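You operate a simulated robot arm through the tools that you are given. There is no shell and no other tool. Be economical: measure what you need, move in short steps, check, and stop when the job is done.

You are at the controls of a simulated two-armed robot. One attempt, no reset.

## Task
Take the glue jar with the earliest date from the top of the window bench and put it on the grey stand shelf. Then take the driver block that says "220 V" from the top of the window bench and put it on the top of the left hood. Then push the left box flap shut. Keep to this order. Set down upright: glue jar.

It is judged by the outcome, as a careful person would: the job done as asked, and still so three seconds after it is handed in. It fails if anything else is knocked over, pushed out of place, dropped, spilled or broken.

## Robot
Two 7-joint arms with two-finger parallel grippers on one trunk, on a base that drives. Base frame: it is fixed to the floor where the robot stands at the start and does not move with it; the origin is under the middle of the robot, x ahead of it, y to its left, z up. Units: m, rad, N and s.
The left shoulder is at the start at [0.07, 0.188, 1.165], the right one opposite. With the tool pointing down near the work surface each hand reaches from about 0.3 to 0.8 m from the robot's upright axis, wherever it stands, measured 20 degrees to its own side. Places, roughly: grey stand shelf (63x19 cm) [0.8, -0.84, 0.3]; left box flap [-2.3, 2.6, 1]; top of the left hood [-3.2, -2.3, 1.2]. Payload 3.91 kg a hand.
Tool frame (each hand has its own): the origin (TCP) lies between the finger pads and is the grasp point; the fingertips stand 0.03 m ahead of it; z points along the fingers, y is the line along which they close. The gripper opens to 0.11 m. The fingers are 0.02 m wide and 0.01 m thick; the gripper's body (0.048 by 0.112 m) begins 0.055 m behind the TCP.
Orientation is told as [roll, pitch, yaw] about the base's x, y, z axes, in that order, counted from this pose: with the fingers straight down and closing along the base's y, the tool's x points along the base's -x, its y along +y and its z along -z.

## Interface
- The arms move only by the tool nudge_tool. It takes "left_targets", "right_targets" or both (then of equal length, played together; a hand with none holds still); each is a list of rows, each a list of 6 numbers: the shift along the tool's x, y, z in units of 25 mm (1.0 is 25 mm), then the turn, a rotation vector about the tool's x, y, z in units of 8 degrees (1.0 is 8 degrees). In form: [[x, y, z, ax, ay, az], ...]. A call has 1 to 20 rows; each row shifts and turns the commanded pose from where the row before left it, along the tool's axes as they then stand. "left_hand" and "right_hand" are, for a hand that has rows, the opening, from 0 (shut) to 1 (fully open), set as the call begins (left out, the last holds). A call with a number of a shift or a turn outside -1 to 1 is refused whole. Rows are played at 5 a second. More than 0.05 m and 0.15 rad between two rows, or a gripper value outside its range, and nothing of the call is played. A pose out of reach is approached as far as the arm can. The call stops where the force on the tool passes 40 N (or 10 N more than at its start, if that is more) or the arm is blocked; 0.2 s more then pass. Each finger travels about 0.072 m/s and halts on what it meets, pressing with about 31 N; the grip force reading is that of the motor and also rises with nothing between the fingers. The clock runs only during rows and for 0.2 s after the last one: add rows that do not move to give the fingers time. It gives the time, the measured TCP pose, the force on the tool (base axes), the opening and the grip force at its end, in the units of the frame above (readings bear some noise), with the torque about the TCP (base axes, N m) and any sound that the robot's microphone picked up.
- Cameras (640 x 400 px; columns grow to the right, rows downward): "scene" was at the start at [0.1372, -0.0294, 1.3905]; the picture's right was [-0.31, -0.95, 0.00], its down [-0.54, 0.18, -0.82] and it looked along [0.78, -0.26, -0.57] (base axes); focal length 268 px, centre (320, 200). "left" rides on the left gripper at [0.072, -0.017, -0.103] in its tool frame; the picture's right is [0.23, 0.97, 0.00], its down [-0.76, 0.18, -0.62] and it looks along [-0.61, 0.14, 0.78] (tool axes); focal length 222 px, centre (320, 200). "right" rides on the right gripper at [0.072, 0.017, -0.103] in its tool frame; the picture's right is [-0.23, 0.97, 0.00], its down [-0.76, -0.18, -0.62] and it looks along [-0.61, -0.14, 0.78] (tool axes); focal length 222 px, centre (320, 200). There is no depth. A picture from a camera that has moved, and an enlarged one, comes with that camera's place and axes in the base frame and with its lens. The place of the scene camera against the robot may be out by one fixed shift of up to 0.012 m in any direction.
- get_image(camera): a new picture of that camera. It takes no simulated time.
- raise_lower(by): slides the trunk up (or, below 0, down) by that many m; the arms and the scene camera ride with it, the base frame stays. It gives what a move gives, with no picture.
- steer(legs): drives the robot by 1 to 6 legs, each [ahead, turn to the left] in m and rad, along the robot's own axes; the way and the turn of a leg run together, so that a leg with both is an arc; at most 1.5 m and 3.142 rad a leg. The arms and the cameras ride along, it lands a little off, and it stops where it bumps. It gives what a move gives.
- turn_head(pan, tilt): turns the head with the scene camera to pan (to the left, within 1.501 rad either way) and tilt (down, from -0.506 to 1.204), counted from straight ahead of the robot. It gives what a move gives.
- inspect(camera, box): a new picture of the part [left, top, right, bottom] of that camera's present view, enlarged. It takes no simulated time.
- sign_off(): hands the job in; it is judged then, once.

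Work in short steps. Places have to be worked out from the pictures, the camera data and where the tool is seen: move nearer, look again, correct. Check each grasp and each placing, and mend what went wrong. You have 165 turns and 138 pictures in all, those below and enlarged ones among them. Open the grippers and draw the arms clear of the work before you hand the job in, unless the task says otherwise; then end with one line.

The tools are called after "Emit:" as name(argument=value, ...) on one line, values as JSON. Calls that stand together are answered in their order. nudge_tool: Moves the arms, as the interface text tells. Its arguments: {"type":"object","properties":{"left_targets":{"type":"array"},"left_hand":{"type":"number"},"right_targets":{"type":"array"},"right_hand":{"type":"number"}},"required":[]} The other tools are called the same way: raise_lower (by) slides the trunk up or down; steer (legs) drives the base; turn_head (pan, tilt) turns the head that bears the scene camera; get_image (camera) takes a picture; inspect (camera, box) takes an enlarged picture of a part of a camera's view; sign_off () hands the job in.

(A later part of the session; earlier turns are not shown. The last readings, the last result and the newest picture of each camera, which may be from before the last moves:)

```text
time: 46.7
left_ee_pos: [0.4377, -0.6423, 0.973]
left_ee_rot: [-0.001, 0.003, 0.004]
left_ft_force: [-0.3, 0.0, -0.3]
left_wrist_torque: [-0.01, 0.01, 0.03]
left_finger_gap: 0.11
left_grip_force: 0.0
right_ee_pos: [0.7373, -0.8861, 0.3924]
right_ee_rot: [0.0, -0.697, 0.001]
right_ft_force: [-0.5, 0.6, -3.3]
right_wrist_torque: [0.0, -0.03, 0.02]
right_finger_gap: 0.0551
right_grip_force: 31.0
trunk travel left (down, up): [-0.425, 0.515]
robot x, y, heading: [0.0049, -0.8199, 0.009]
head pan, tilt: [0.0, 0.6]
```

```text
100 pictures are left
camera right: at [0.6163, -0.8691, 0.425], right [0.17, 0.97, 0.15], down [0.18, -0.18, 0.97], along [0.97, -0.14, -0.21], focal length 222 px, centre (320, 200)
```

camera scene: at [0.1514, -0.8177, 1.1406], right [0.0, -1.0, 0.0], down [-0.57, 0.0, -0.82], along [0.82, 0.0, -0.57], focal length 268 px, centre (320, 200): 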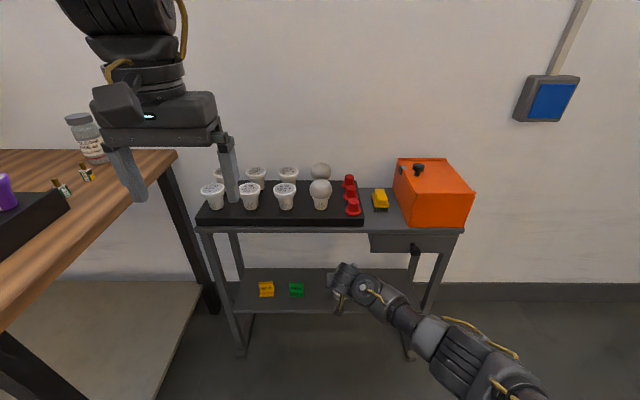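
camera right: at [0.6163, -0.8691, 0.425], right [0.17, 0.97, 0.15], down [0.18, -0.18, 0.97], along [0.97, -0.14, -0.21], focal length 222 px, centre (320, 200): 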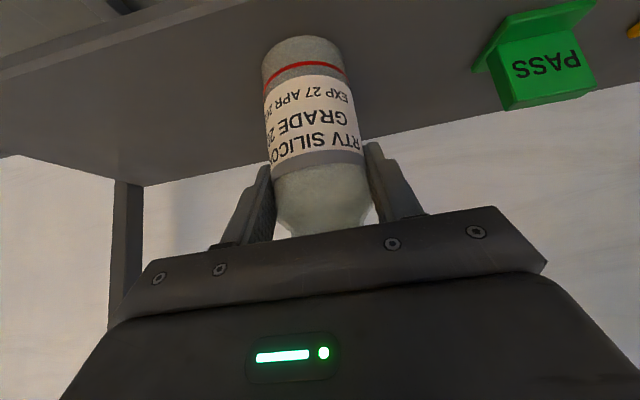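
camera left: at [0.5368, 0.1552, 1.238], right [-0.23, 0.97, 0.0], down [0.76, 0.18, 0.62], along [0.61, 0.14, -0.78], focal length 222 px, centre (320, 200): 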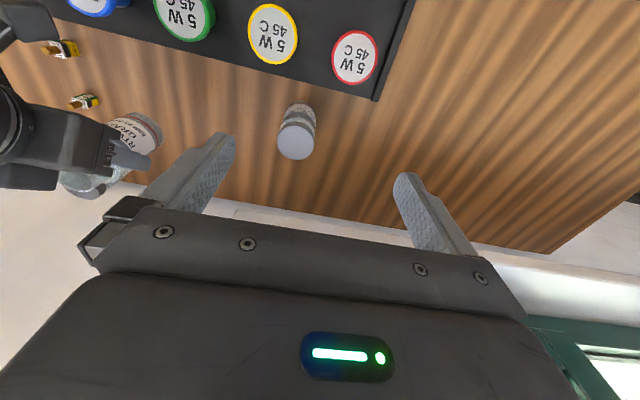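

Very close now. Continue 2 mm steps until contact.

Emit:
nudge_tool(right_targets=[[0.051, 0, 0.061, 0, 0, 0], [0.051, 0, 0.061, 0, 0, 0], [0, 0, 0, 0, 0, 0]])

```text
time: 47.5
left_ee_pos: [0.4367, -0.6421, 0.9746]
left_ee_rot: [0.001, 0.001, 0.001]
left_ft_force: [-0.5, 0.0, 0.9]
left_wrist_torque: [-0.01, 0.0, 0.04]
left_finger_gap: 0.1101
left_grip_force: 0.0
right_ee_pos: [0.7378, -0.8861, 0.3888]
right_ee_rot: [0.0, -0.696, 0.004]
right_ft_force: [-0.5, -1.2, -3.2]
right_wrist_torque: [0.04, 0.01, -0.02]
right_finger_gap: 0.0553
right_grip_force: 31.0
trunk travel left (down, up): [-0.425, 0.515]
robot x, y, heading: [0.0057, -0.8187, 0.005]
head pan, tilt: [0.0, 0.6]
```

Emit:
nudge_tool(right_targets=[[0.051, 0, 0.061, 0, 0, 0], [0.051, 0, 0.061, 0, 0, 0], [0, 0, 0, 0, 0, 0]])

Emit:
get_image(camera="right")

```text
time: 48.3
left_ee_pos: [0.4373, -0.6421, 0.9732]
left_ee_rot: [0.0, 0.0, 0.004]
left_ft_force: [0.2, -0.1, 0.0]
left_wrist_torque: [0.0, 0.01, -0.02]
left_finger_gap: 0.1099
left_grip_force: 0.0
right_ee_pos: [0.7385, -0.8863, 0.3857]
right_ee_rot: [0.0, -0.7, 0.002]
right_ft_force: [-2.3, 0.1, 4.7]
right_wrist_torque: [-0.1, 0.31, -0.04]
right_finger_gap: 0.0552
right_grip_force: 31.5
trunk travel left (down, up): [-0.425, 0.515]
robot x, y, heading: [0.0075, -0.8161, 0.001]
head pan, tilt: [0.0, 0.6]
```

```text
99 pictures are left
camera right: at [0.6172, -0.8686, 0.4176], right [0.17, 0.97, 0.15], down [0.18, -0.18, 0.97], along [0.97, -0.14, -0.21], focal length 222 px, centre (320, 200)
```

right: 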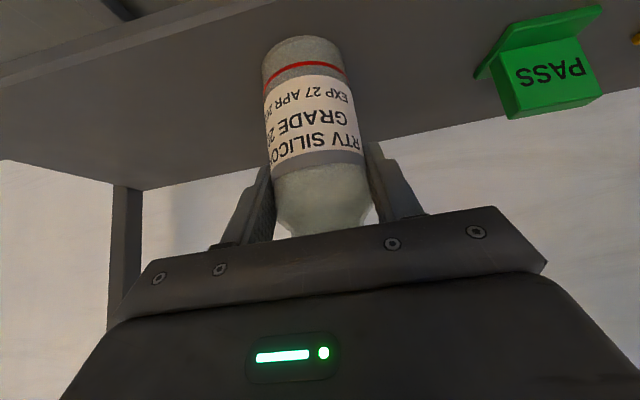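

Contact with the shelf (+8 N). Release by opening slowly.

Emit:
nudge_tool(right_targets=[[0, 0, 0, 0, 0, 0], [0, 0, 0, 0, 0, 0], [0, 0, 0, 0, 0, 0], [0, 0, 0, 0, 0, 0]], right_hand=0.85)

Emit:
get_image(camera="right")

```text
time: 49.3
left_ee_pos: [0.4358, -0.6423, 0.974]
left_ee_rot: [-0.001, 0.001, 0.003]
left_ft_force: [1.1, -0.3, 0.3]
left_wrist_torque: [-0.02, -0.01, -0.02]
left_finger_gap: 0.1102
left_grip_force: 0.0
right_ee_pos: [0.7391, -0.8854, 0.3845]
right_ee_rot: [-0.001, -0.697, 0.003]
right_ft_force: [0.8, -0.3, -0.1]
right_wrist_torque: [-0.05, 0.03, 0.0]
right_finger_gap: 0.0937
right_grip_force: 0.0
trunk travel left (down, up): [-0.425, 0.515]
robot x, y, heading: [0.0049, -0.8131, -0.002]
head pan, tilt: [0.0, 0.6]
```

```text
98 pictures are left
camera right: at [0.617, -0.8687, 0.4165], right [0.17, 0.97, 0.15], down [0.18, -0.18, 0.97], along [0.97, -0.14, -0.21], focal length 222 px, centre (320, 200)
```

right: 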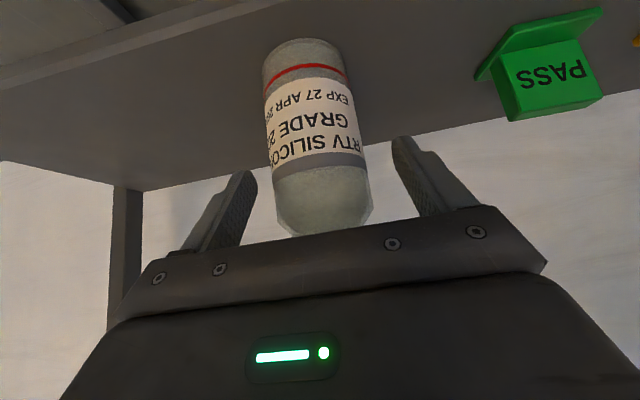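

Jar stands free. Withdraw backward along the tool axis.

Emit:
nudge_tool(right_targets=[[0, 0, -0.4, 0, 0, 0], [0, 0, -0.6, 0, 0, 0], [0, 0, -0.8, 0, 0, 0], [0, 0, -0.8, 0, 0, 0], [0, 0, -0.8, 0, 0, 0], [0, 0, 0, 0, 0, 0]])

Emit:
get_image(camera="right")

```text
time: 50.7
left_ee_pos: [0.4368, -0.6431, 0.9733]
left_ee_rot: [0.0, 0.002, 0.002]
left_ft_force: [0.0, -0.7, 0.3]
left_wrist_torque: [-0.03, -0.02, 0.01]
left_finger_gap: 0.11
left_grip_force: 0.0
right_ee_pos: [0.6834, -0.8843, 0.4501]
right_ee_rot: [0.0, -0.696, 0.003]
right_ft_force: [0.1, 0.6, -0.5]
right_wrist_torque: [0.0, 0.04, 0.01]
right_finger_gap: 0.0938
right_grip_force: 0.3
trunk travel left (down, up): [-0.425, 0.515]
robot x, y, heading: [0.0061, -0.8148, 0.002]
head pan, tilt: [0.0, 0.6]
```

```text
97 pictures are left
camera right: at [0.5629, -0.8682, 0.4825], right [0.17, 0.97, 0.15], down [0.18, -0.18, 0.97], along [0.97, -0.14, -0.21], focal length 222 px, centre (320, 200)
```

right: 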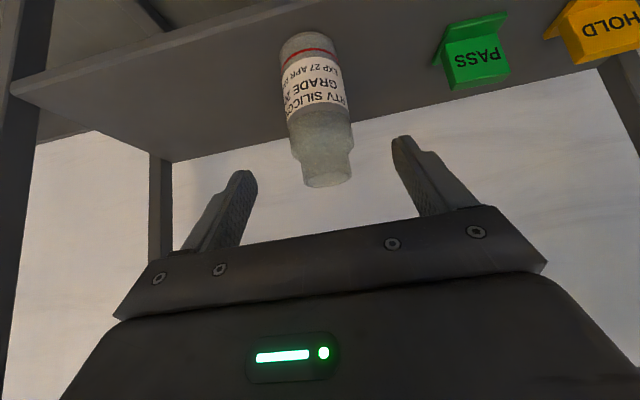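

Jar stands upright on the shelf. Back away 0.5 m, raise the trunk back, and look.

Emit:
steer(legs=[[-0.5, 0]])

Emit:
raise_lower(by=0.35)

Emit:
inspect(camera="scene", box=[230, 170, 430, 310])

Emit:
turn_head(pan=1.2, tilt=0.4)

Emit:
get_image(camera="scene")

```text
time: 53.6
left_ee_pos: [-0.0639, -0.6437, 0.9738]
left_ee_rot: [0.0, 0.002, 0.006]
left_ft_force: [-0.2, 1.1, 0.2]
left_wrist_torque: [-0.01, -0.02, 0.02]
left_finger_gap: 0.1098
left_grip_force: 0.0
right_ee_pos: [0.1864, -0.8853, 0.4516]
right_ee_rot: [-0.001, -0.698, 0.008]
right_ft_force: [-0.2, -0.6, 1.0]
right_wrist_torque: [0.02, 0.03, 0.0]
right_finger_gap: 0.0935
right_grip_force: 0.0
trunk travel left (down, up): [-0.425, 0.515]
robot x, y, heading: [-0.4901, -0.8163, 0.01]
head pan, tilt: [0.0, 0.6]
```

```text
time: 57.0
left_ee_pos: [-0.0623, -0.6432, 1.3227]
left_ee_rot: [0.0, 0.001, 0.006]
left_ft_force: [-0.2, -0.2, -0.7]
left_wrist_torque: [-0.01, 0.01, 0.01]
left_finger_gap: 0.1099
left_grip_force: 0.0
right_ee_pos: [0.1857, -0.8848, 0.8007]
right_ee_rot: [0.001, -0.699, 0.008]
right_ft_force: [0.1, -0.2, -1.3]
right_wrist_torque: [-0.01, 0.01, 0.03]
right_finger_gap: 0.0936
right_grip_force: 0.0
trunk travel left (down, up): [-0.775, 0.165]
robot x, y, heading: [-0.4927, -0.8222, 0.002]
head pan, tilt: [0.0, 0.6]
```

```text
2.86 times, centred on (330, 240) of scene
camera zoom: at [-0.3488, -0.8198, 1.4908], right [0.01, -1.0, 0.0], down [-0.57, 0.0, -0.82], along [0.82, 0.01, -0.57], focal length 767 px, centre (291, 86)
```

zoom: 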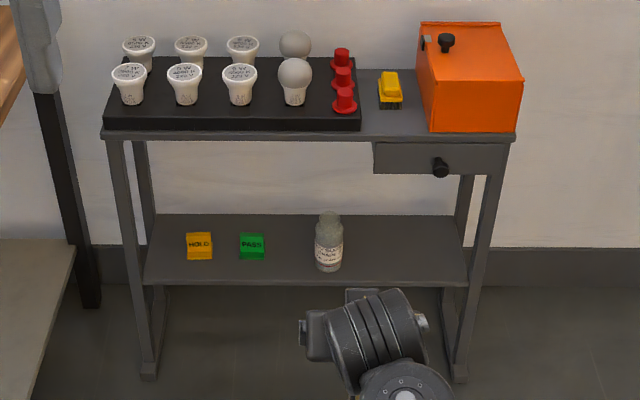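

```text
time: 58.4
left_ee_pos: [-0.0614, -0.6433, 1.3237]
left_ee_rot: [0.0, 0.003, 0.007]
left_ft_force: [0.1, -0.6, 0.1]
left_wrist_torque: [-0.02, 0.01, -0.01]
left_finger_gap: 0.11
left_grip_force: 0.1
right_ee_pos: [0.1861, -0.8859, 0.8004]
right_ee_rot: [0.0, -0.698, 0.008]
right_ft_force: [0.0, -1.1, 0.5]
right_wrist_torque: [-0.01, -0.01, -0.01]
right_finger_gap: 0.0937
right_grip_force: 0.0
trunk travel left (down, up): [-0.775, 0.165]
robot x, y, heading: [-0.4884, -0.8201, 0.003]
head pan, tilt: [1.201, 0.4]
```

```text
95 pictures are left
camera scene: at [-0.4043, -0.7339, 1.5091], right [0.93, -0.36, 0.0], down [-0.14, -0.36, -0.92], along [0.33, 0.86, -0.39], focal length 268 px, centre (320, 200)
```

scene: 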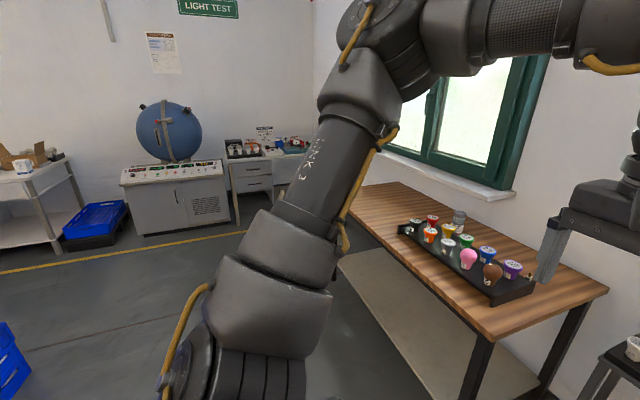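

Jar is upright on the shelf. Untilt the right hand and lift it 0.25 m before driving back to the bench.

Emit:
nudge_tool(right_targets=[[0, 0, 0, 0, 1, 0], [0, 0, 0, 0, 1, 0], [0, 0, 0, 0, 1, 0], [0, 0, 0, 0, 1, 0], [0, 0, 0, 0, 1, 0], [0, 0, -1, 0, 0, 0], [0, 0, -1, 0, 0, 0], [0, 0, -1, 0, 0, 0], [0, 0, -1, 0, 0, 0], [0, 0, -1, 0, 0, 0], [0, 0, -1, 0, 0, 0], [0, 0, -1, 0, 0, 0], [0, 0, -1, 0, 0, 0], [0, 0, -1, 0, 0, 0], [0, 0, -1, 0, 0, 0], [0, 0, 0, 0, 0, 0]], right_hand=1)

Emit:
steer(legs=[[0, 1.567], [0.76, 0], [0, -1.571]])

Emit:
turn_head(pan=-0.2, tilt=0.6)

Emit:
get_image(camera="scene")

```text
time: 61.2
left_ee_pos: [-0.0616, -0.6441, 1.3245]
left_ee_rot: [0.0, 0.001, 0.008]
left_ft_force: [-1.2, 0.0, 0.5]
left_wrist_torque: [0.02, 0.0, -0.04]
left_finger_gap: 0.1102
left_grip_force: 0.1
right_ee_pos: [0.1873, -0.8828, 0.9864]
right_ee_rot: [0.005, -0.007, -0.001]
right_ft_force: [0.4, 8.4, -1.9]
right_wrist_torque: [-1.08, -0.15, -0.71]
right_finger_gap: 0.1102
right_grip_force: 0.1
trunk travel left (down, up): [-0.775, 0.165]
robot x, y, heading: [-0.4909, -0.82, 0.005]
head pan, tilt: [1.201, 0.4]
stopped in row 13 (right hand): the force on the tool passed its limit at 79 N (the readings are from after the stop); the commanded pose is now the measured one
```

```text
time: 73.0
left_ee_pos: [-0.0739, 0.1268, 1.3244]
left_ee_rot: [0.0, 0.002, 0.007]
left_ft_force: [-0.4, -0.8, -0.1]
left_wrist_torque: [-0.02, -0.02, 0.04]
left_finger_gap: 0.1099
left_grip_force: 0.1
right_ee_pos: [0.1772, -0.1124, 0.9872]
right_ee_rot: [0.005, -0.011, 0.0]
right_ft_force: [7.3, 6.7, -14.3]
right_wrist_torque: [-1.04, -0.51, -0.64]
right_finger_gap: 0.1096
right_grip_force: 0.1
trunk travel left (down, up): [-0.775, 0.165]
robot x, y, heading: [-0.4986, -0.0528, 0.011]
head pan, tilt: [1.201, 0.4]
```

```text
time: 74.5
left_ee_pos: [-0.0749, 0.1265, 1.3227]
left_ee_rot: [0.0, 0.003, 0.008]
left_ft_force: [-0.3, -0.5, -0.4]
left_wrist_torque: [0.03, -0.03, 0.01]
left_finger_gap: 0.11
left_grip_force: 0.0
right_ee_pos: [0.1766, -0.1141, 0.9868]
right_ee_rot: [0.004, -0.01, -0.001]
right_ft_force: [1.1, 8.5, -7.7]
right_wrist_torque: [-1.28, -0.59, -0.83]
right_finger_gap: 0.1102
right_grip_force: 0.1
trunk travel left (down, up): [-0.775, 0.165]
robot x, y, heading: [-0.5042, -0.0491, 0.011]
head pan, tilt: [-0.201, 0.6]
```

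```text
94 pictures are left
camera scene: at [-0.3619, -0.0666, 1.4909], right [-0.19, -0.98, 0.0], down [-0.55, 0.11, -0.83], along [0.81, -0.16, -0.56], focal length 268 px, centre (320, 200)
```

scene: 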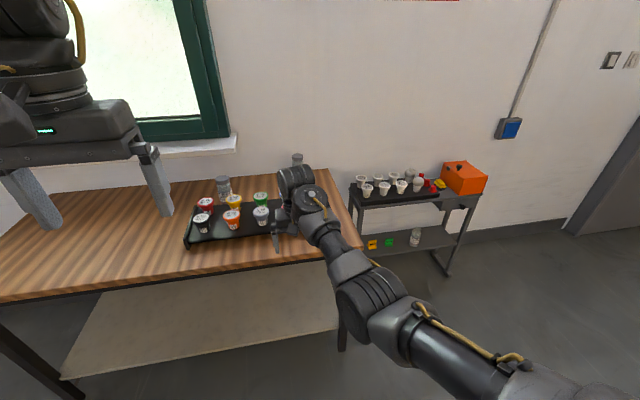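

The right arm bumped something (perhaps its own left arm). Look from the left wrist camera before moving.

Emit:
get_image(camera="left")

Emit:
get_image(camera="right")

Emit:
inspect(camera="scene", box=[180, 140, 420, 290])

```text
93 pictures are left
camera left: at [-0.1462, 0.1099, 1.4281], right [-0.23, 0.97, 0.0], down [0.76, 0.18, 0.62], along [0.6, 0.15, -0.78], focal length 222 px, centre (320, 200)
```

left: 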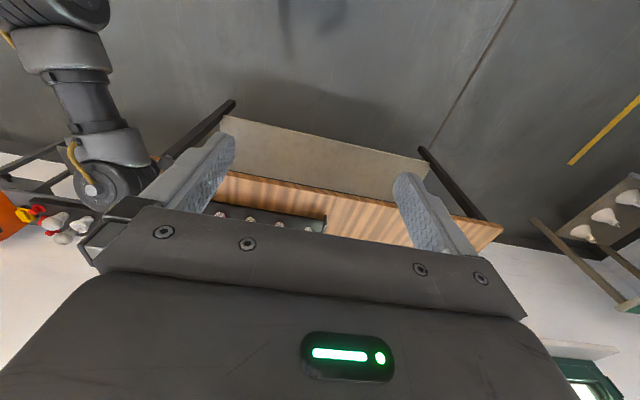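

```text
92 pictures are left
camera right: at [0.1039, -0.096, 1.0893], right [0.23, 0.97, 0.01], down [0.76, -0.18, 0.63], along [0.62, -0.14, -0.78], focal length 222 px, centre (320, 200)
```

right: 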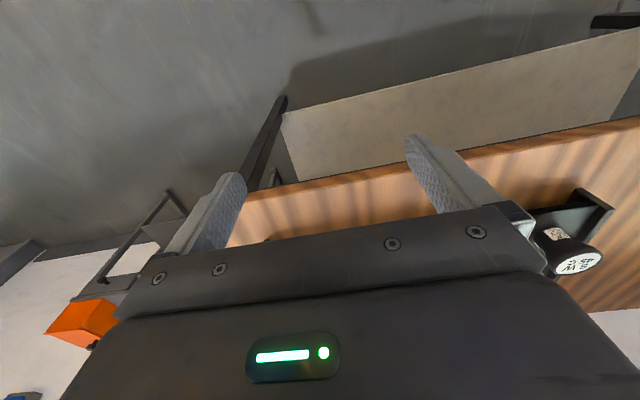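

```text
2.67 times, centred on (300, 215) of scene
camera zoom: at [-0.3619, -0.0666, 1.4909], right [-0.19, -0.98, 0.0], down [-0.55, 0.11, -0.83], along [0.81, -0.16, -0.56], focal length 716 px, centre (373, 160)
```

zoom: 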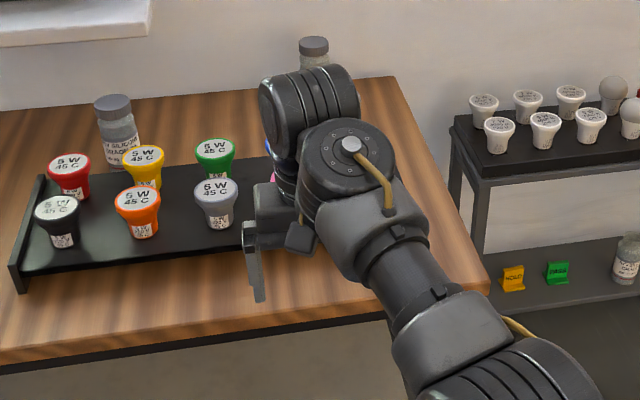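

The hand seems to have folded against its own forearm (self-contact). Back down 5 cm, then shift right and forward away from the fold.

Emit:
nudge_tool(right_targets=[[0, 0, 0.6, 0, 0, 0], [0, 0, 0.6, 0, 0, 0], [0, 0, 0.6, 0, 0, 0], [0, 0, 0, 0, 0, 0]])

```text
time: 75.5
left_ee_pos: [-0.0743, 0.1269, 1.323]
left_ee_rot: [0.001, 0.001, 0.008]
left_ft_force: [-0.3, 0.2, 0.5]
left_wrist_torque: [0.02, -0.02, 0.0]
left_finger_gap: 0.11
left_grip_force: 0.1
right_ee_pos: [0.1767, -0.1132, 0.9423]
right_ee_rot: [0.004, -0.01, 0.0]
right_ft_force: [0.2, 0.2, -0.2]
right_wrist_torque: [-0.04, 0.02, 0.01]
right_finger_gap: 0.1099
right_grip_force: 0.1
trunk travel left (down, up): [-0.775, 0.165]
robot x, y, heading: [-0.5039, -0.0458, 0.008]
head pan, tilt: [-0.201, 0.6]
```

Free of contact. Move right 0.15 m and then up in increments.

Emit:
nudge_tool(right_targets=[[0, -0.8, 0, 0, 0, 0], [0, -0.8, 0, 0, 0, 0], [0, -0.8, 0, 0, 0, 0], [0, -0.8, 0, 0, 0, 0], [0, -0.8, 0, 0, 0, 0], [0, -0.8, 0, 0, 0, 0], [0, -0.8, 0, 0, 0, 0], [0, -0.8, -0.5, 0, 0, 0], [0, 0, -0.8, 0, 0, 0], [0, 0, -0.8, 0, 0, 0], [0, 0, -0.8, 0, 0, 0], [0, 0, -0.8, 0, 0, 0], [0, 0, 0, 0, 0, 0]])

Emit:
get_image(camera="scene")

```text
time: 76.4
left_ee_pos: [-0.0728, 0.1264, 1.3235]
left_ee_rot: [0.0, 0.001, 0.009]
left_ft_force: [-0.7, 0.1, -0.1]
left_wrist_torque: [0.0, 0.02, -0.01]
left_finger_gap: 0.11
left_grip_force: 0.2
right_ee_pos: [0.1794, -0.1739, 0.9412]
right_ee_rot: [0.005, -0.016, -0.013]
right_ft_force: [6.7, 9.3, -12.2]
right_wrist_torque: [-1.14, -0.32, -0.77]
right_finger_gap: 0.1102
right_grip_force: 0.2
trunk travel left (down, up): [-0.775, 0.165]
robot x, y, heading: [-0.5027, -0.0475, 0.009]
head pan, tilt: [-0.201, 0.6]
stopped in row 4 (right hand): the force on the tool passed its limit at 62 N (the readings are from after the stop); the commanded pose is now the measured one
```

```text
90 pictures are left
camera scene: at [-0.3619, -0.0675, 1.4908], right [-0.19, -0.98, 0.0], down [-0.55, 0.11, -0.82], along [0.81, -0.16, -0.57], focal length 268 px, centre (320, 200)
```

scene: 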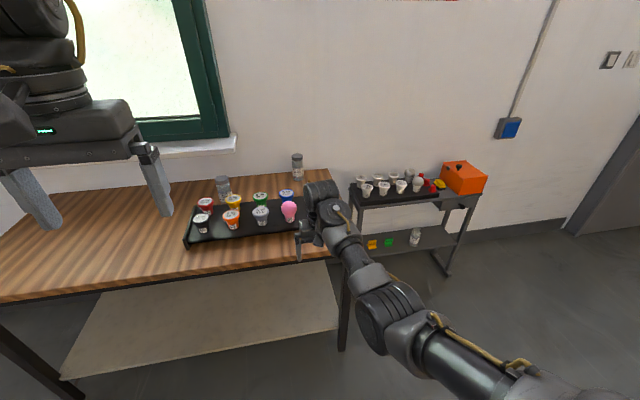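

The camera boom is touching the forearm with the hand vertical in this arm posture. Step back left, retilt (which was free), then go up-right toward the starting posture.

Emit:
nudge_tool(right_targets=[[0, 0.8, 0.3, 0, 0, 0], [0, 0.8, 0.3, 0, 0, 0], [0, 0, 0, 0, -1, 0], [0, 0, 0, 0, -1, 0], [0, 0, 0, 0, -1, 0], [0, 0, 0, 0, -1, 0], [0, 0, 0, 0, -1, 0], [0, 0, 0, 0, 0, 0]])

```text
time: 78.2
left_ee_pos: [-0.0743, 0.1274, 1.3235]
left_ee_rot: [0.001, 0.0, 0.007]
left_ft_force: [-0.1, -0.2, 0.3]
left_wrist_torque: [-0.06, 0.01, 0.01]
left_finger_gap: 0.1102
left_grip_force: 0.0
right_ee_pos: [0.1779, -0.1323, 0.9267]
right_ee_rot: [0.005, -0.715, -0.014]
right_ft_force: [-0.2, 0.1, 0.0]
right_wrist_torque: [0.0, -0.02, -0.01]
right_finger_gap: 0.11
right_grip_force: 0.1
trunk travel left (down, up): [-0.775, 0.165]
robot x, y, heading: [-0.5008, -0.0502, 0.005]
head pan, tilt: [-0.201, 0.6]
```

Now raise and pull the tilted hand toward the starting posture.

Emit:
nudge_tool(right_targets=[[-0.27, -0.7, -0.91, 0, 0, 0], [-0.27, -0.7, -0.91, 0, 0, 0], [-0.27, -0.7, -0.91, 0, 0, 0], [-0.27, -0.7, -0.91, 0, 0, 0], [-0.27, -0.7, -0.91, 0, 0, 0], [-0.27, -0.7, -0.91, 0, 0, 0], [-0.27, -0.7, -0.91, 0, 0, 0], [-0.27, -0.7, -0.91, 0, 0, 0], [-0.27, -0.7, -0.91, 0, 0, 0], [-0.27, -0.7, -0.91, 0, 0, 0], [-0.27, -0.7, -0.91, 0, 0, 0], [-0.27, -0.7, -0.91, 0, 0, 0], [-0.27, -0.7, -0.91, 0, 0, 0], [-0.27, -0.7, -0.91, 0, 0, 0], [-0.27, -0.7, -0.91, 0, 0, 0], [0, 0, 0, 0, 0, 0]])

Emit:
turn_head(pan=-0.6, tilt=0.5)

Emit:
get_image(camera="scene")

```text
time: 79.8
left_ee_pos: [-0.0734, 0.127, 1.3235]
left_ee_rot: [0.001, 0.002, 0.007]
left_ft_force: [0.3, 0.1, 0.8]
left_wrist_torque: [0.01, 0.0, 0.01]
left_finger_gap: 0.1097
left_grip_force: 0.0
right_ee_pos: [0.1105, -0.2543, 1.077]
right_ee_rot: [0.021, -0.729, -0.033]
right_ft_force: [21.1, 16.1, -9.4]
right_wrist_torque: [-0.72, -0.64, -2.53]
right_finger_gap: 0.11
right_grip_force: 0.1
trunk travel left (down, up): [-0.775, 0.165]
robot x, y, heading: [-0.5065, -0.0478, 0.005]
head pan, tilt: [-0.201, 0.6]
stopped in row 8 (right hand): the force on the tool passed its limit at 109 N (the readings are from after the stop); the commanded pose is now the measured one
```

```text
time: 80.7
left_ee_pos: [-0.0739, 0.1265, 1.3241]
left_ee_rot: [-0.001, 0.001, 0.006]
left_ft_force: [0.2, -0.2, -0.5]
left_wrist_torque: [0.03, -0.01, 0.0]
left_finger_gap: 0.1102
left_grip_force: 0.1
right_ee_pos: [0.1115, -0.254, 1.0767]
right_ee_rot: [0.018, -0.724, -0.029]
right_ft_force: [33.4, 32.0, -21.4]
right_wrist_torque: [-1.42, -1.9, -4.87]
right_finger_gap: 0.1098
right_grip_force: 0.0
trunk travel left (down, up): [-0.775, 0.165]
robot x, y, heading: [-0.4992, -0.0505, 0.005]
head pan, tilt: [-0.6, 0.499]
```

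```text
89 pictures are left
camera scene: at [-0.3731, -0.1005, 1.4999], right [-0.56, -0.83, 0.0], down [-0.4, 0.27, -0.88], along [0.73, -0.49, -0.48], focal length 268 px, centre (320, 200)
```

scene: 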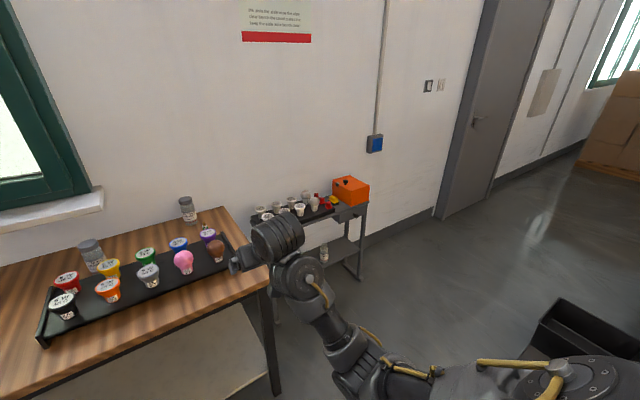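

Elbow is in a low, folded branch. Retrace to the free pose, push out to the earlier rel. position (0.715,-0.07) and rise there as before.

Emit:
nudge_tool(right_targets=[[0.27, 0.7, 0.91, 0, 0, 0], [0.27, 0.7, 0.91, 0, 0, 0], [0.27, 0.7, 0.91, 0, 0, 0], [0.27, 0.7, 0.91, 0, 0, 0], [0.27, 0.7, 0.91, 0, 0, 0], [0.27, 0.7, 0.91, 0, 0, 0], [-0.6, 0, 0.5, 0, 0, 0], [-0.6, 0, 0.5, 0, 0, 0], [0, 0, 0, 0, 0, 0]])

```text
time: 82.7
left_ee_pos: [-0.0731, 0.1268, 1.3236]
left_ee_rot: [0.0, 0.002, 0.007]
left_ft_force: [0.3, 1.4, 1.0]
left_wrist_torque: [0.0, -0.05, -0.02]
left_finger_gap: 0.1099
left_grip_force: 0.0
right_ee_pos: [0.2134, -0.1491, 0.9501]
right_ee_rot: [0.016, -0.725, -0.028]
right_ft_force: [0.7, 0.2, -0.1]
right_wrist_torque: [-0.02, 0.0, 0.03]
right_finger_gap: 0.1101
right_grip_force: 0.0
trunk travel left (down, up): [-0.775, 0.165]
robot x, y, heading: [-0.5019, -0.0498, 0.004]
head pan, tilt: [-0.6, 0.499]
```

Free. Rise straight up 0.2 m there.

Emit:
nudge_tool(right_targets=[[-0.66, 0.15, -0.75, 0, 0, 0], [-0.66, 0.15, -0.75, 0, 0, 0], [-0.66, 0.15, -0.75, 0, 0, 0], [-0.66, 0.15, -0.75, 0, 0, 0], [-0.66, 0.15, -0.75, 0, 0, 0], [-0.66, 0.15, -0.75, 0, 0, 0], [-0.66, 0.15, -0.75, 0, 0, 0], [-0.66, 0.15, -0.75, 0, 0, 0], [0, 0, 0, 0, 0, 0]])

Emit:
get_image(camera="scene")

```text
time: 84.7
left_ee_pos: [-0.0723, 0.1249, 1.3232]
left_ee_rot: [-0.002, 0.002, 0.008]
left_ft_force: [-0.1, 0.7, -0.6]
left_wrist_torque: [-0.02, -0.03, -0.03]
left_finger_gap: 0.1099
left_grip_force: 0.2
right_ee_pos: [0.2098, -0.1208, 1.1497]
right_ee_rot: [0.017, -0.723, -0.03]
right_ft_force: [0.1, 0.4, 1.1]
right_wrist_torque: [-0.01, 0.0, 0.01]
right_finger_gap: 0.1105
right_grip_force: 0.1
trunk travel left (down, up): [-0.775, 0.165]
robot x, y, heading: [-0.5006, -0.0492, 0.009]
head pan, tilt: [-0.6, 0.499]
```

```text
88 pictures are left
camera scene: at [-0.373, -0.1009, 1.4999], right [-0.56, -0.83, 0.0], down [-0.4, 0.27, -0.88], along [0.73, -0.49, -0.48], focal length 268 px, centre (320, 200)
```

scene: 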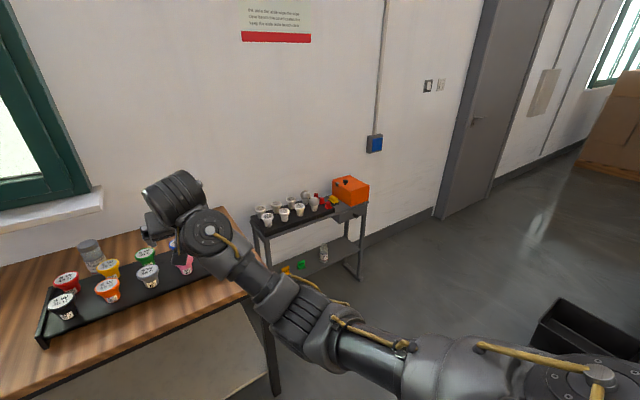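

Good, free here. Now reverse the original approach path (right, back, up) toward the starting posture.

Emit:
nudge_tool(right_targets=[[0.083, -0.91, -0.81, 0, 0, 0], [0.083, -0.91, -0.81, 0, 0, 0], [0.083, -0.91, -0.81, 0, 0, 0], [0.083, -0.91, -0.81, 0, 0, 0], [0.083, -0.91, -0.81, 0, 0, 0], [0.083, -0.91, -0.81, 0, 0, 0], [0, 0, 0, 0, 0, 0]])

Emit:
get_image(camera="scene")

```text
time: 85.5
left_ee_pos: [-0.0741, 0.1254, 1.3236]
left_ee_rot: [0.002, 0.003, 0.008]
left_ft_force: [-0.1, 0.4, 0.4]
left_wrist_torque: [0.01, 0.01, 0.01]
left_finger_gap: 0.1098
left_grip_force: 0.1
right_ee_pos: [0.1661, -0.1885, 1.1904]
right_ee_rot: [0.034, -0.736, -0.047]
right_ft_force: [4.0, 17.2, -1.8]
right_wrist_torque: [-0.68, -0.17, -2.57]
right_finger_gap: 0.1099
right_grip_force: 0.0
right hand out of reach, approached as far as the arm can: row 4
trunk travel left (down, up): [-0.775, 0.165]
robot x, y, heading: [-0.5015, -0.0472, 0.005]
head pan, tilt: [-0.6, 0.499]
stopped in row 4 (right hand): the force on the tool passed its limit at 85 N (the readings are from after the stop); the commanded pose is now the measured one
```

```text
87 pictures are left
camera scene: at [-0.3735, -0.1013, 1.4999], right [-0.56, -0.83, 0.0], down [-0.4, 0.27, -0.88], along [0.73, -0.49, -0.48], focal length 268 px, centre (320, 200)
```

scene: 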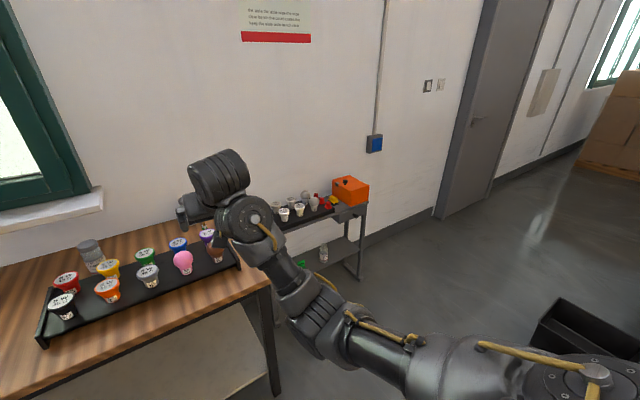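

Simpler: use the left hand (still in its good posture) for the block, standing so the block is to its left. Return the right hand to its free pose first.

Emit:
nudge_tool(right_targets=[[-0.083, 0.91, 0.81, 0, 0, 0], [-0.083, 0.91, 0.81, 0, 0, 0], [-0.083, 0.5, 0.6, 0, 0, 0], [0, 0, 0, 0, 0, 0]])

Emit:
turn_head(pan=0.2, tilt=0.6)

Emit:
get_image(camera="scene")

```text
time: 86.5
left_ee_pos: [-0.0736, 0.1263, 1.3242]
left_ee_rot: [0.0, 0.001, 0.007]
left_ft_force: [-0.3, -0.3, -0.4]
left_wrist_torque: [0.0, 0.01, 0.01]
left_finger_gap: 0.1101
left_grip_force: 0.1
right_ee_pos: [0.2128, -0.1275, 1.1542]
right_ee_rot: [0.032, -0.735, -0.045]
right_ft_force: [0.0, -0.2, 0.2]
right_wrist_torque: [-0.02, 0.0, -0.03]
right_finger_gap: 0.1098
right_grip_force: 0.0
trunk travel left (down, up): [-0.775, 0.165]
robot x, y, heading: [-0.5038, -0.0506, 0.006]
head pan, tilt: [-0.6, 0.499]
```

```text
time: 87.7
left_ee_pos: [-0.0727, 0.1259, 1.3232]
left_ee_rot: [0.001, 0.001, 0.006]
left_ft_force: [0.2, 0.2, 0.1]
left_wrist_torque: [0.01, 0.01, -0.02]
left_finger_gap: 0.11
left_grip_force: 0.1
right_ee_pos: [0.2121, -0.1275, 1.155]
right_ee_rot: [0.03, -0.734, -0.043]
right_ft_force: [0.5, -0.8, -0.5]
right_wrist_torque: [-0.03, 0.03, 0.02]
right_finger_gap: 0.1101
right_grip_force: 0.0
trunk travel left (down, up): [-0.775, 0.165]
robot x, y, heading: [-0.4972, -0.0485, 0.005]
head pan, tilt: [0.201, 0.6]
```

```text
86 pictures are left
camera scene: at [-0.3621, -0.0317, 1.4909], right [0.21, -0.98, 0.0], down [-0.55, -0.12, -0.83], along [0.81, 0.17, -0.56], focal length 268 px, centre (320, 200)
```

scene: 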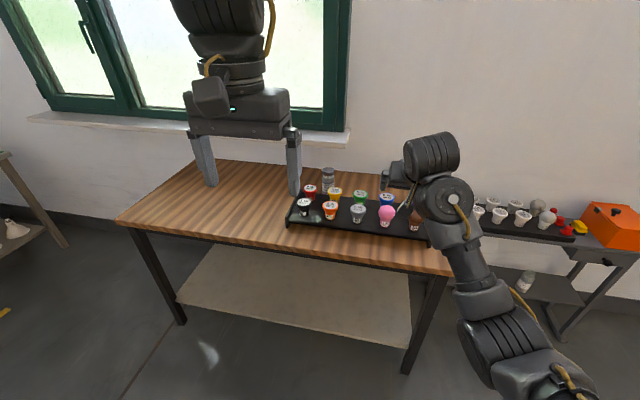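

Shift the robot right by 0.41 m, facing the bench again.

Emit:
steer(legs=[[0, -1.575], [0.41, 0], [0, 1.571]])

Emit:
get_image(camera="scene")

```text
time: 97.9
left_ee_pos: [-0.0692, -0.2935, 1.3235]
left_ee_rot: [0.0, 0.003, 0.012]
left_ft_force: [-0.8, 0.3, -0.4]
left_wrist_torque: [0.0, 0.03, -0.02]
left_finger_gap: 0.1101
left_grip_force: 0.1
right_ee_pos: [0.2177, -0.5459, 1.1552]
right_ee_rot: [0.032, -0.735, -0.037]
right_ft_force: [0.0, 0.0, -0.7]
right_wrist_torque: [-0.02, 0.02, 0.04]
right_finger_gap: 0.1099
right_grip_force: 0.0
trunk travel left (down, up): [-0.775, 0.165]
robot x, y, heading: [-0.4946, -0.4696, 0.012]
head pan, tilt: [0.201, 0.6]
```

```text
85 pictures are left
camera scene: at [-0.3567, -0.4534, 1.4908], right [0.21, -0.98, 0.0], down [-0.55, -0.12, -0.82], along [0.81, 0.17, -0.57], focal length 268 px, centre (320, 200)
```

scene: 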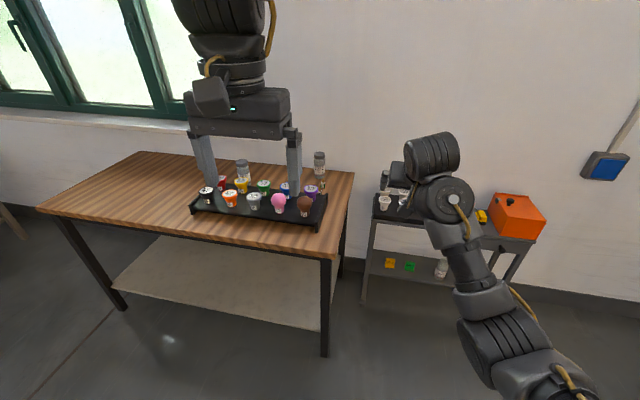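

Drive 0.48 m forward to the bench corner.

Emit:
steer(legs=[[0.48, 0]])

Emit:
turn_head(pan=0.3, tilt=0.75)

Emit:
get_image(camera="scene")

Emit:
get_image(camera="left")

```text
time: 100.8
left_ee_pos: [0.4162, -0.2865, 1.3231]
left_ee_rot: [0.0, 0.001, 0.012]
left_ft_force: [0.1, 0.7, 0.1]
left_wrist_torque: [0.01, 0.02, 0.01]
left_finger_gap: 0.11
left_grip_force: 0.1
right_ee_pos: [0.7038, -0.5384, 1.1558]
right_ee_rot: [0.031, -0.738, -0.037]
right_ft_force: [0.6, 0.3, -0.4]
right_wrist_torque: [0.0, -0.05, -0.05]
right_finger_gap: 0.1101
right_grip_force: 0.0
trunk travel left (down, up): [-0.775, 0.165]
robot x, y, heading: [-0.0142, -0.4657, 0.014]
head pan, tilt: [0.201, 0.6]
```

```text
time: 101.5
left_ee_pos: [0.4172, -0.2868, 1.3224]
left_ee_rot: [-0.001, 0.001, 0.011]
left_ft_force: [-1.2, -0.3, -0.1]
left_wrist_torque: [-0.01, 0.04, 0.01]
left_finger_gap: 0.1099
left_grip_force: 0.1
right_ee_pos: [0.7046, -0.5389, 1.1541]
right_ee_rot: [0.03, -0.735, -0.037]
right_ft_force: [-0.1, 0.1, 0.4]
right_wrist_torque: [-0.02, 0.01, 0.01]
right_finger_gap: 0.1101
right_grip_force: 0.1
trunk travel left (down, up): [-0.775, 0.165]
robot x, y, heading: [-0.012, -0.4648, 0.012]
head pan, tilt: [0.3, 0.75]
```

```text
84 pictures are left
camera scene: at [0.1219, -0.4403, 1.4779], right [0.31, -0.95, 0.0], down [-0.65, -0.21, -0.73], along [0.7, 0.22, -0.68], focal length 268 px, centre (320, 200)
```

scene: 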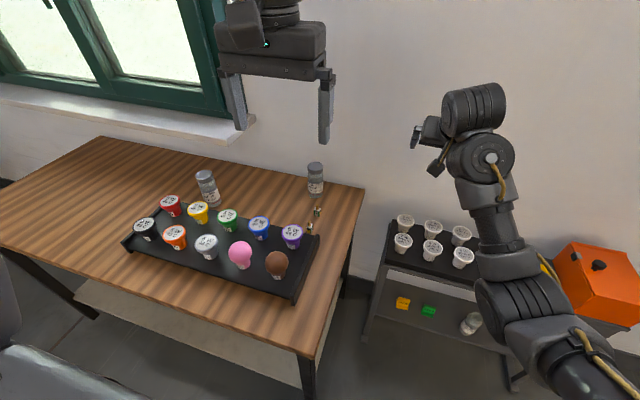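

```text
83 pictures are left
camera left: at [0.3446, -0.3045, 1.4279], right [-0.24, 0.97, 0.0], down [0.76, 0.19, 0.62], along [0.6, 0.15, -0.78], focal length 222 px, centre (320, 200)
```

left: 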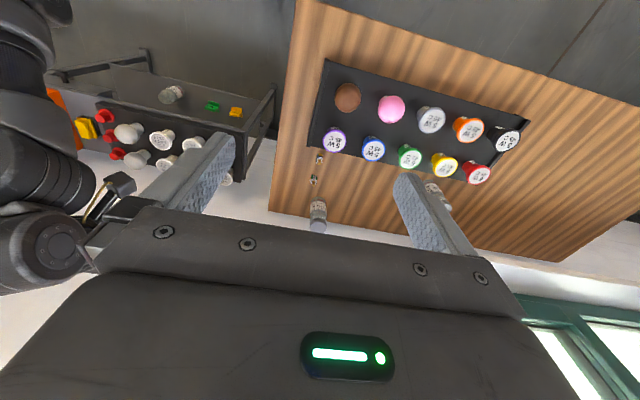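

Blocks visible behind the purple lamp. Move the left hand over the 220 V block, to about z≈1.05.

Emit:
nudge_tool(left_targets=[[-0.82, 0.18, 0.9, 0, 0, 0], [-0.82, 0.18, 0.9, 0, 0, 0], [-0.82, 0.18, 0.9, 0, 0, 0], [-0.82, 0.18, 0.9, 0, 0, 0], [-0.82, 0.18, 0.9, 0, 0, 0], [-0.82, 0.18, 0.9, 0, 0, 0], [-0.82, 0.18, 0.9, 0, 0, 0], [-0.82, 0.18, 0.9, 0, 0, 0], [-0.82, 0.18, 0.9, 0, 0, 0], [-0.82, 0.18, 0.9, 0, 0, 0], [-0.82, 0.18, 0.9, 0, 0, 0], [-0.82, 0.18, 0.9, 0, 0, 0], [0, 0, 0, 0, 0, 0]])

Emit:
get_image(camera="left")

Emit:
inspect(camera="scene", box=[220, 130, 400, 290])

```text
time: 104.3
left_ee_pos: [0.6603, -0.2299, 1.0531]
left_ee_rot: [0.0, -0.002, 0.013]
left_ft_force: [-0.2, 0.2, -0.3]
left_wrist_torque: [0.01, -0.01, 0.0]
left_finger_gap: 0.11
left_grip_force: 0.1
right_ee_pos: [0.7035, -0.5391, 1.1555]
right_ee_rot: [0.032, -0.735, -0.035]
right_ft_force: [-1.1, -0.2, 0.1]
right_wrist_torque: [0.03, 0.04, 0.0]
right_finger_gap: 0.1102
right_grip_force: 0.0
trunk travel left (down, up): [-0.775, 0.165]
robot x, y, heading: [-0.0094, -0.4643, 0.013]
head pan, tilt: [0.3, 0.75]
```

```text
82 pictures are left
camera left: at [0.5875, -0.2485, 1.158], right [-0.24, 0.97, 0.0], down [0.76, 0.19, 0.62], along [0.6, 0.15, -0.78], focal length 222 px, centre (320, 200)
```

left: 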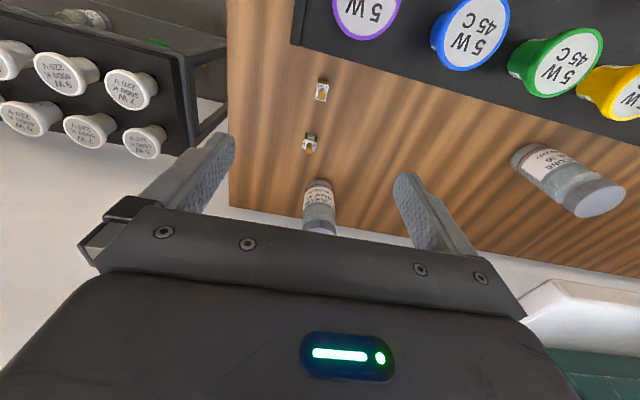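

```text
2.50 times, centred on (310, 210) of scene
camera zoom: at [0.1204, -0.44, 1.4781], right [0.31, -0.95, 0.0], down [-0.65, -0.21, -0.73], along [0.7, 0.22, -0.68], focal length 671 px, centre (345, 175)
```

zoom: 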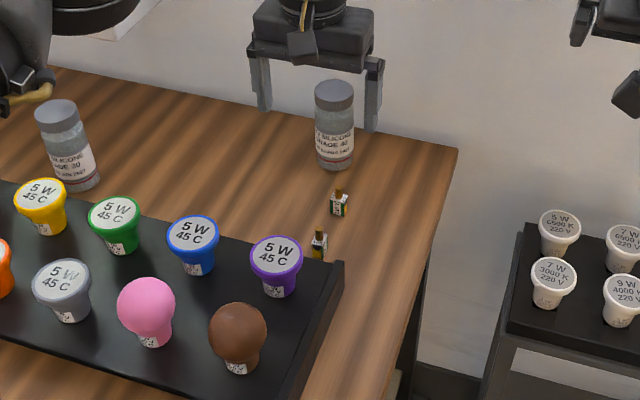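

Enlarge the block in both cameras to fix its place and orientation.

Emit:
inspect(camera="left", box=[290, 65, 354, 160])

Emit:
inspect(camera="scene", box=[295, 195, 335, 240])

```text
4.21 times, centred on (322, 112) of left
camera zoom: at [0.5875, -0.2485, 1.158], right [-0.24, 0.97, 0.0], down [0.76, 0.19, 0.62], along [0.6, 0.15, -0.78], focal length 935 px, centre (312, 568)
```

zoom: 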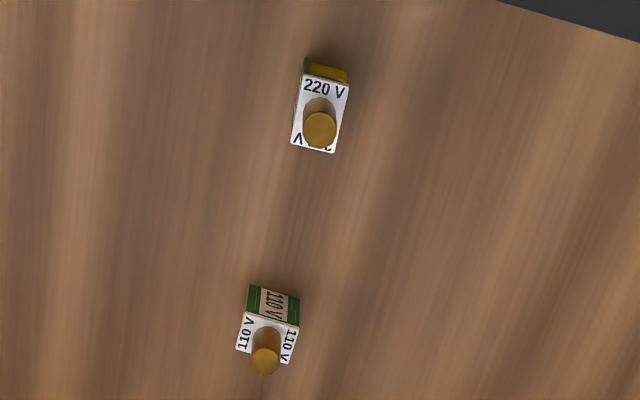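

```text
8.89 times, centred on (315, 218) of scene
camera zoom: at [0.1204, -0.44, 1.4781], right [0.31, -0.95, 0.0], down [-0.65, -0.21, -0.73], along [0.7, 0.22, -0.68], focal length 2386 px, centre (364, 44)
```

zoom: 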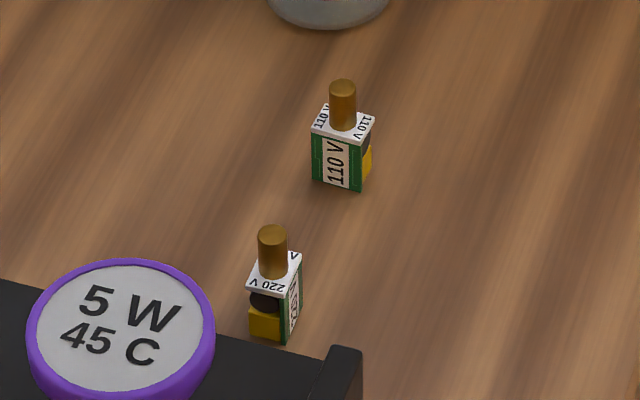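

The 220 V block is axis-aligned, 16 mm wide in y, at ≈(0.661,-0.229), pin top 0.845. Descend to z≈0.865 and check.

Emit:
nudge_tool(left_targets=[[0, 0.04, 0.94, 0, 0, 0], [0, 0, 0.94, 0, 0, 0], [0, 0, 0.94, 0, 0, 0], [0, 0, 0.94, 0, 0, 0], [0, 0, 0.94, 0, 0, 0], [0, 0, 0.94, 0, 0, 0], [0, 0, 0.94, 0, 0, 0], [0, 0, 0.94, 0, 0, 0], [0, 0, 0, 0, 0, 0]], left_hand=0.6)

Emit:
get_image(camera="left")

Emit:
inspect(camera="scene", box=[260, 150, 380, 270])

```text
time: 106.3
left_ee_pos: [0.6615, -0.2289, 0.8645]
left_ee_rot: [-0.002, 0.0, 0.013]
left_ft_force: [0.1, 0.0, -1.2]
left_wrist_torque: [0.0, -0.03, 0.03]
left_finger_gap: 0.0658
left_grip_force: 0.1
right_ee_pos: [0.7031, -0.5378, 1.1558]
right_ee_rot: [0.031, -0.736, -0.036]
right_ft_force: [0.1, 0.7, 0.6]
right_wrist_torque: [-0.01, -0.02, 0.02]
right_finger_gap: 0.1103
right_grip_force: 0.1
trunk travel left (down, up): [-0.775, 0.165]
robot x, y, heading: [-0.0118, -0.4661, 0.012]
head pan, tilt: [0.3, 0.75]
```

```text
78 pictures are left
camera left: at [0.5886, -0.2463, 0.9694], right [-0.24, 0.97, 0.0], down [0.76, 0.19, 0.62], along [0.6, 0.15, -0.78], focal length 222 px, centre (320, 200)
```

left: 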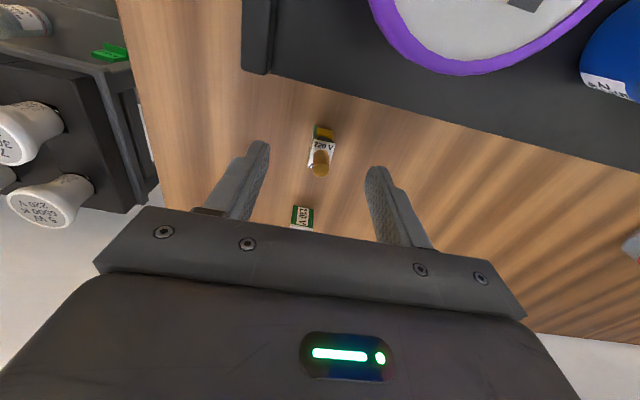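

```text
3.33 times, centred on (320, 210) of scene
camera zoom: at [0.1212, -0.4396, 1.478], right [0.31, -0.95, 0.0], down [-0.65, -0.21, -0.73], along [0.7, 0.22, -0.68], focal length 895 px, centre (320, 167)
```

zoom: 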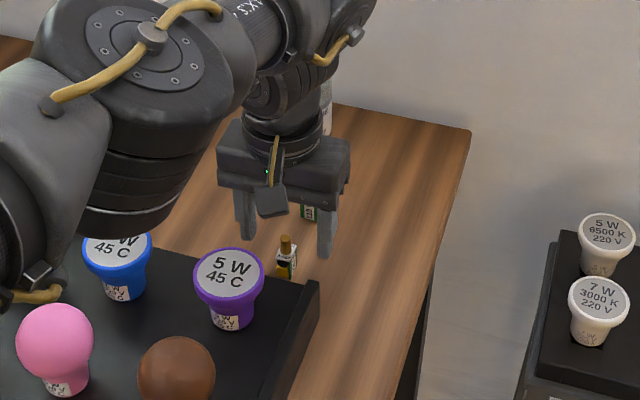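

Aligned. Before the last descent check that the left elbow isn't near the lamps.

Emit:
get_image(camera="scene")

Emit:
get_image(camera="right")

```text
76 pictures are left
camera scene: at [0.1212, -0.4396, 1.478], right [0.31, -0.95, 0.0], down [-0.65, -0.21, -0.73], along [0.7, 0.22, -0.68], focal length 268 px, centre (320, 200)
```

scene: 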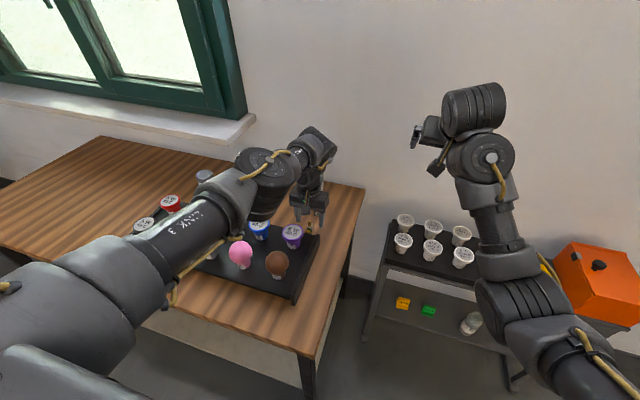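

```text
75 pictures are left
camera right: at [0.5815, -0.5199, 1.1831], right [0.18, 0.97, 0.17], down [0.14, -0.2, 0.97], along [0.97, -0.15, -0.18], focal length 222 px, centre (320, 200)
```

right: 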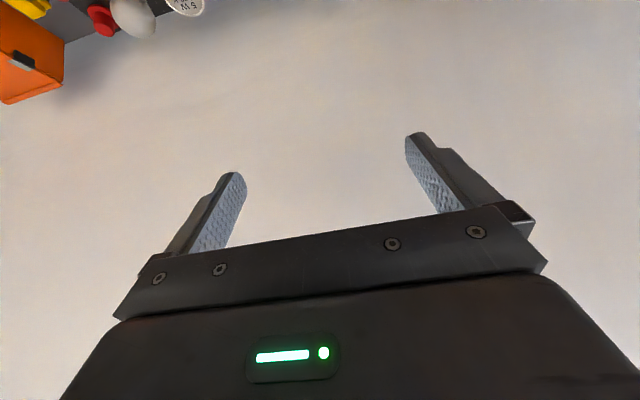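

Elbow is well above the lamps. Descend the final 28 mm.

Emit:
nudge_tool(left_targets=[[0.12, 0, 0.3, 0, 0, 0], [0, 0, 0.3, 0, 0, 0], [0, 0, 0.3, 0, 0, 0], [0, 0, 0.22, 0, 0, 0], [0, 0, 0, 0, 0, 0]])

Emit:
get_image(camera="left")

```text
time: 107.5
left_ee_pos: [0.6569, -0.2298, 0.8367]
left_ee_rot: [-0.001, 0.002, 0.013]
left_ft_force: [0.6, -0.4, -0.9]
left_wrist_torque: [0.02, -0.02, 0.02]
left_finger_gap: 0.066
left_grip_force: 0.1
right_ee_pos: [0.7047, -0.5392, 1.1557]
right_ee_rot: [0.031, -0.735, -0.037]
right_ft_force: [-0.1, 0.4, -0.5]
right_wrist_torque: [0.01, -0.04, 0.01]
right_finger_gap: 0.1101
right_grip_force: 0.0
trunk travel left (down, up): [-0.775, 0.165]
robot x, y, heading: [-0.0108, -0.468, 0.016]
head pan, tilt: [0.3, 0.75]
```

```text
74 pictures are left
camera left: at [0.5852, -0.2472, 0.9414], right [-0.24, 0.97, 0.0], down [0.76, 0.19, 0.62], along [0.6, 0.15, -0.78], focal length 222 px, centre (320, 200)
```

left: 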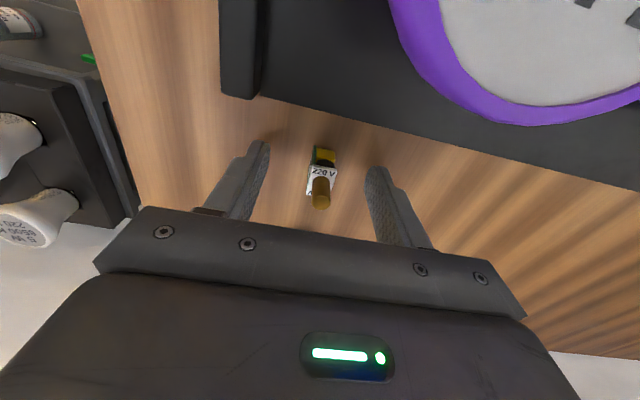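

Shift 3 mm forward and close.

Emit:
nudge_tool(left_targets=[[-0.14, 0, 0, 0, 0, 0], [0, 0, 0, 0, 0, 0]])

Emit:
nudge_tool(left_targets=[[0, 0, 0, 0, 0, 0], [0, 0, 0, 0, 0, 0], [0, 0, 0, 0, 0, 0], [0, 0, 0, 0, 0, 0]], left_hand=0)

Emit:
get_image(camera="left")

```text
time: 108.1
left_ee_pos: [0.6618, -0.2296, 0.8369]
left_ee_rot: [0.0, 0.002, 0.011]
left_ft_force: [-0.5, -0.2, 0.1]
left_wrist_torque: [0.02, -0.01, 0.01]
left_finger_gap: 0.0659
left_grip_force: 0.1
right_ee_pos: [0.7044, -0.5399, 1.1557]
right_ee_rot: [0.032, -0.734, -0.036]
right_ft_force: [-0.3, 0.4, -0.3]
right_wrist_torque: [-0.02, 0.02, 0.0]
right_finger_gap: 0.1099
right_grip_force: 0.1
trunk travel left (down, up): [-0.775, 0.165]
robot x, y, heading: [-0.012, -0.469, 0.016]
head pan, tilt: [0.3, 0.75]
```

```text
time: 109.1
left_ee_pos: [0.6614, -0.2295, 0.8365]
left_ee_rot: [-0.001, 0.002, 0.012]
left_ft_force: [-1.0, 0.0, -0.1]
left_wrist_torque: [0.01, 0.0, -0.01]
left_finger_gap: 0.0132
left_grip_force: 30.3
right_ee_pos: [0.7038, -0.5389, 1.1545]
right_ee_rot: [0.032, -0.735, -0.036]
right_ft_force: [-1.0, 0.5, 0.2]
right_wrist_torque: [0.03, 0.0, -0.04]
right_finger_gap: 0.1101
right_grip_force: 0.0
trunk travel left (down, up): [-0.775, 0.165]
robot x, y, heading: [-0.0076, -0.4627, 0.013]
head pan, tilt: [0.3, 0.75]
```

```text
73 pictures are left
camera left: at [0.5889, -0.247, 0.9417], right [-0.24, 0.97, 0.0], down [0.76, 0.19, 0.62], along [0.6, 0.15, -0.78], focal length 222 px, centre (320, 200)
```

left: 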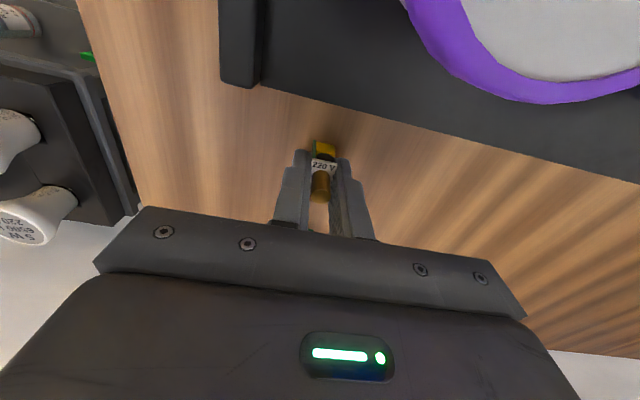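

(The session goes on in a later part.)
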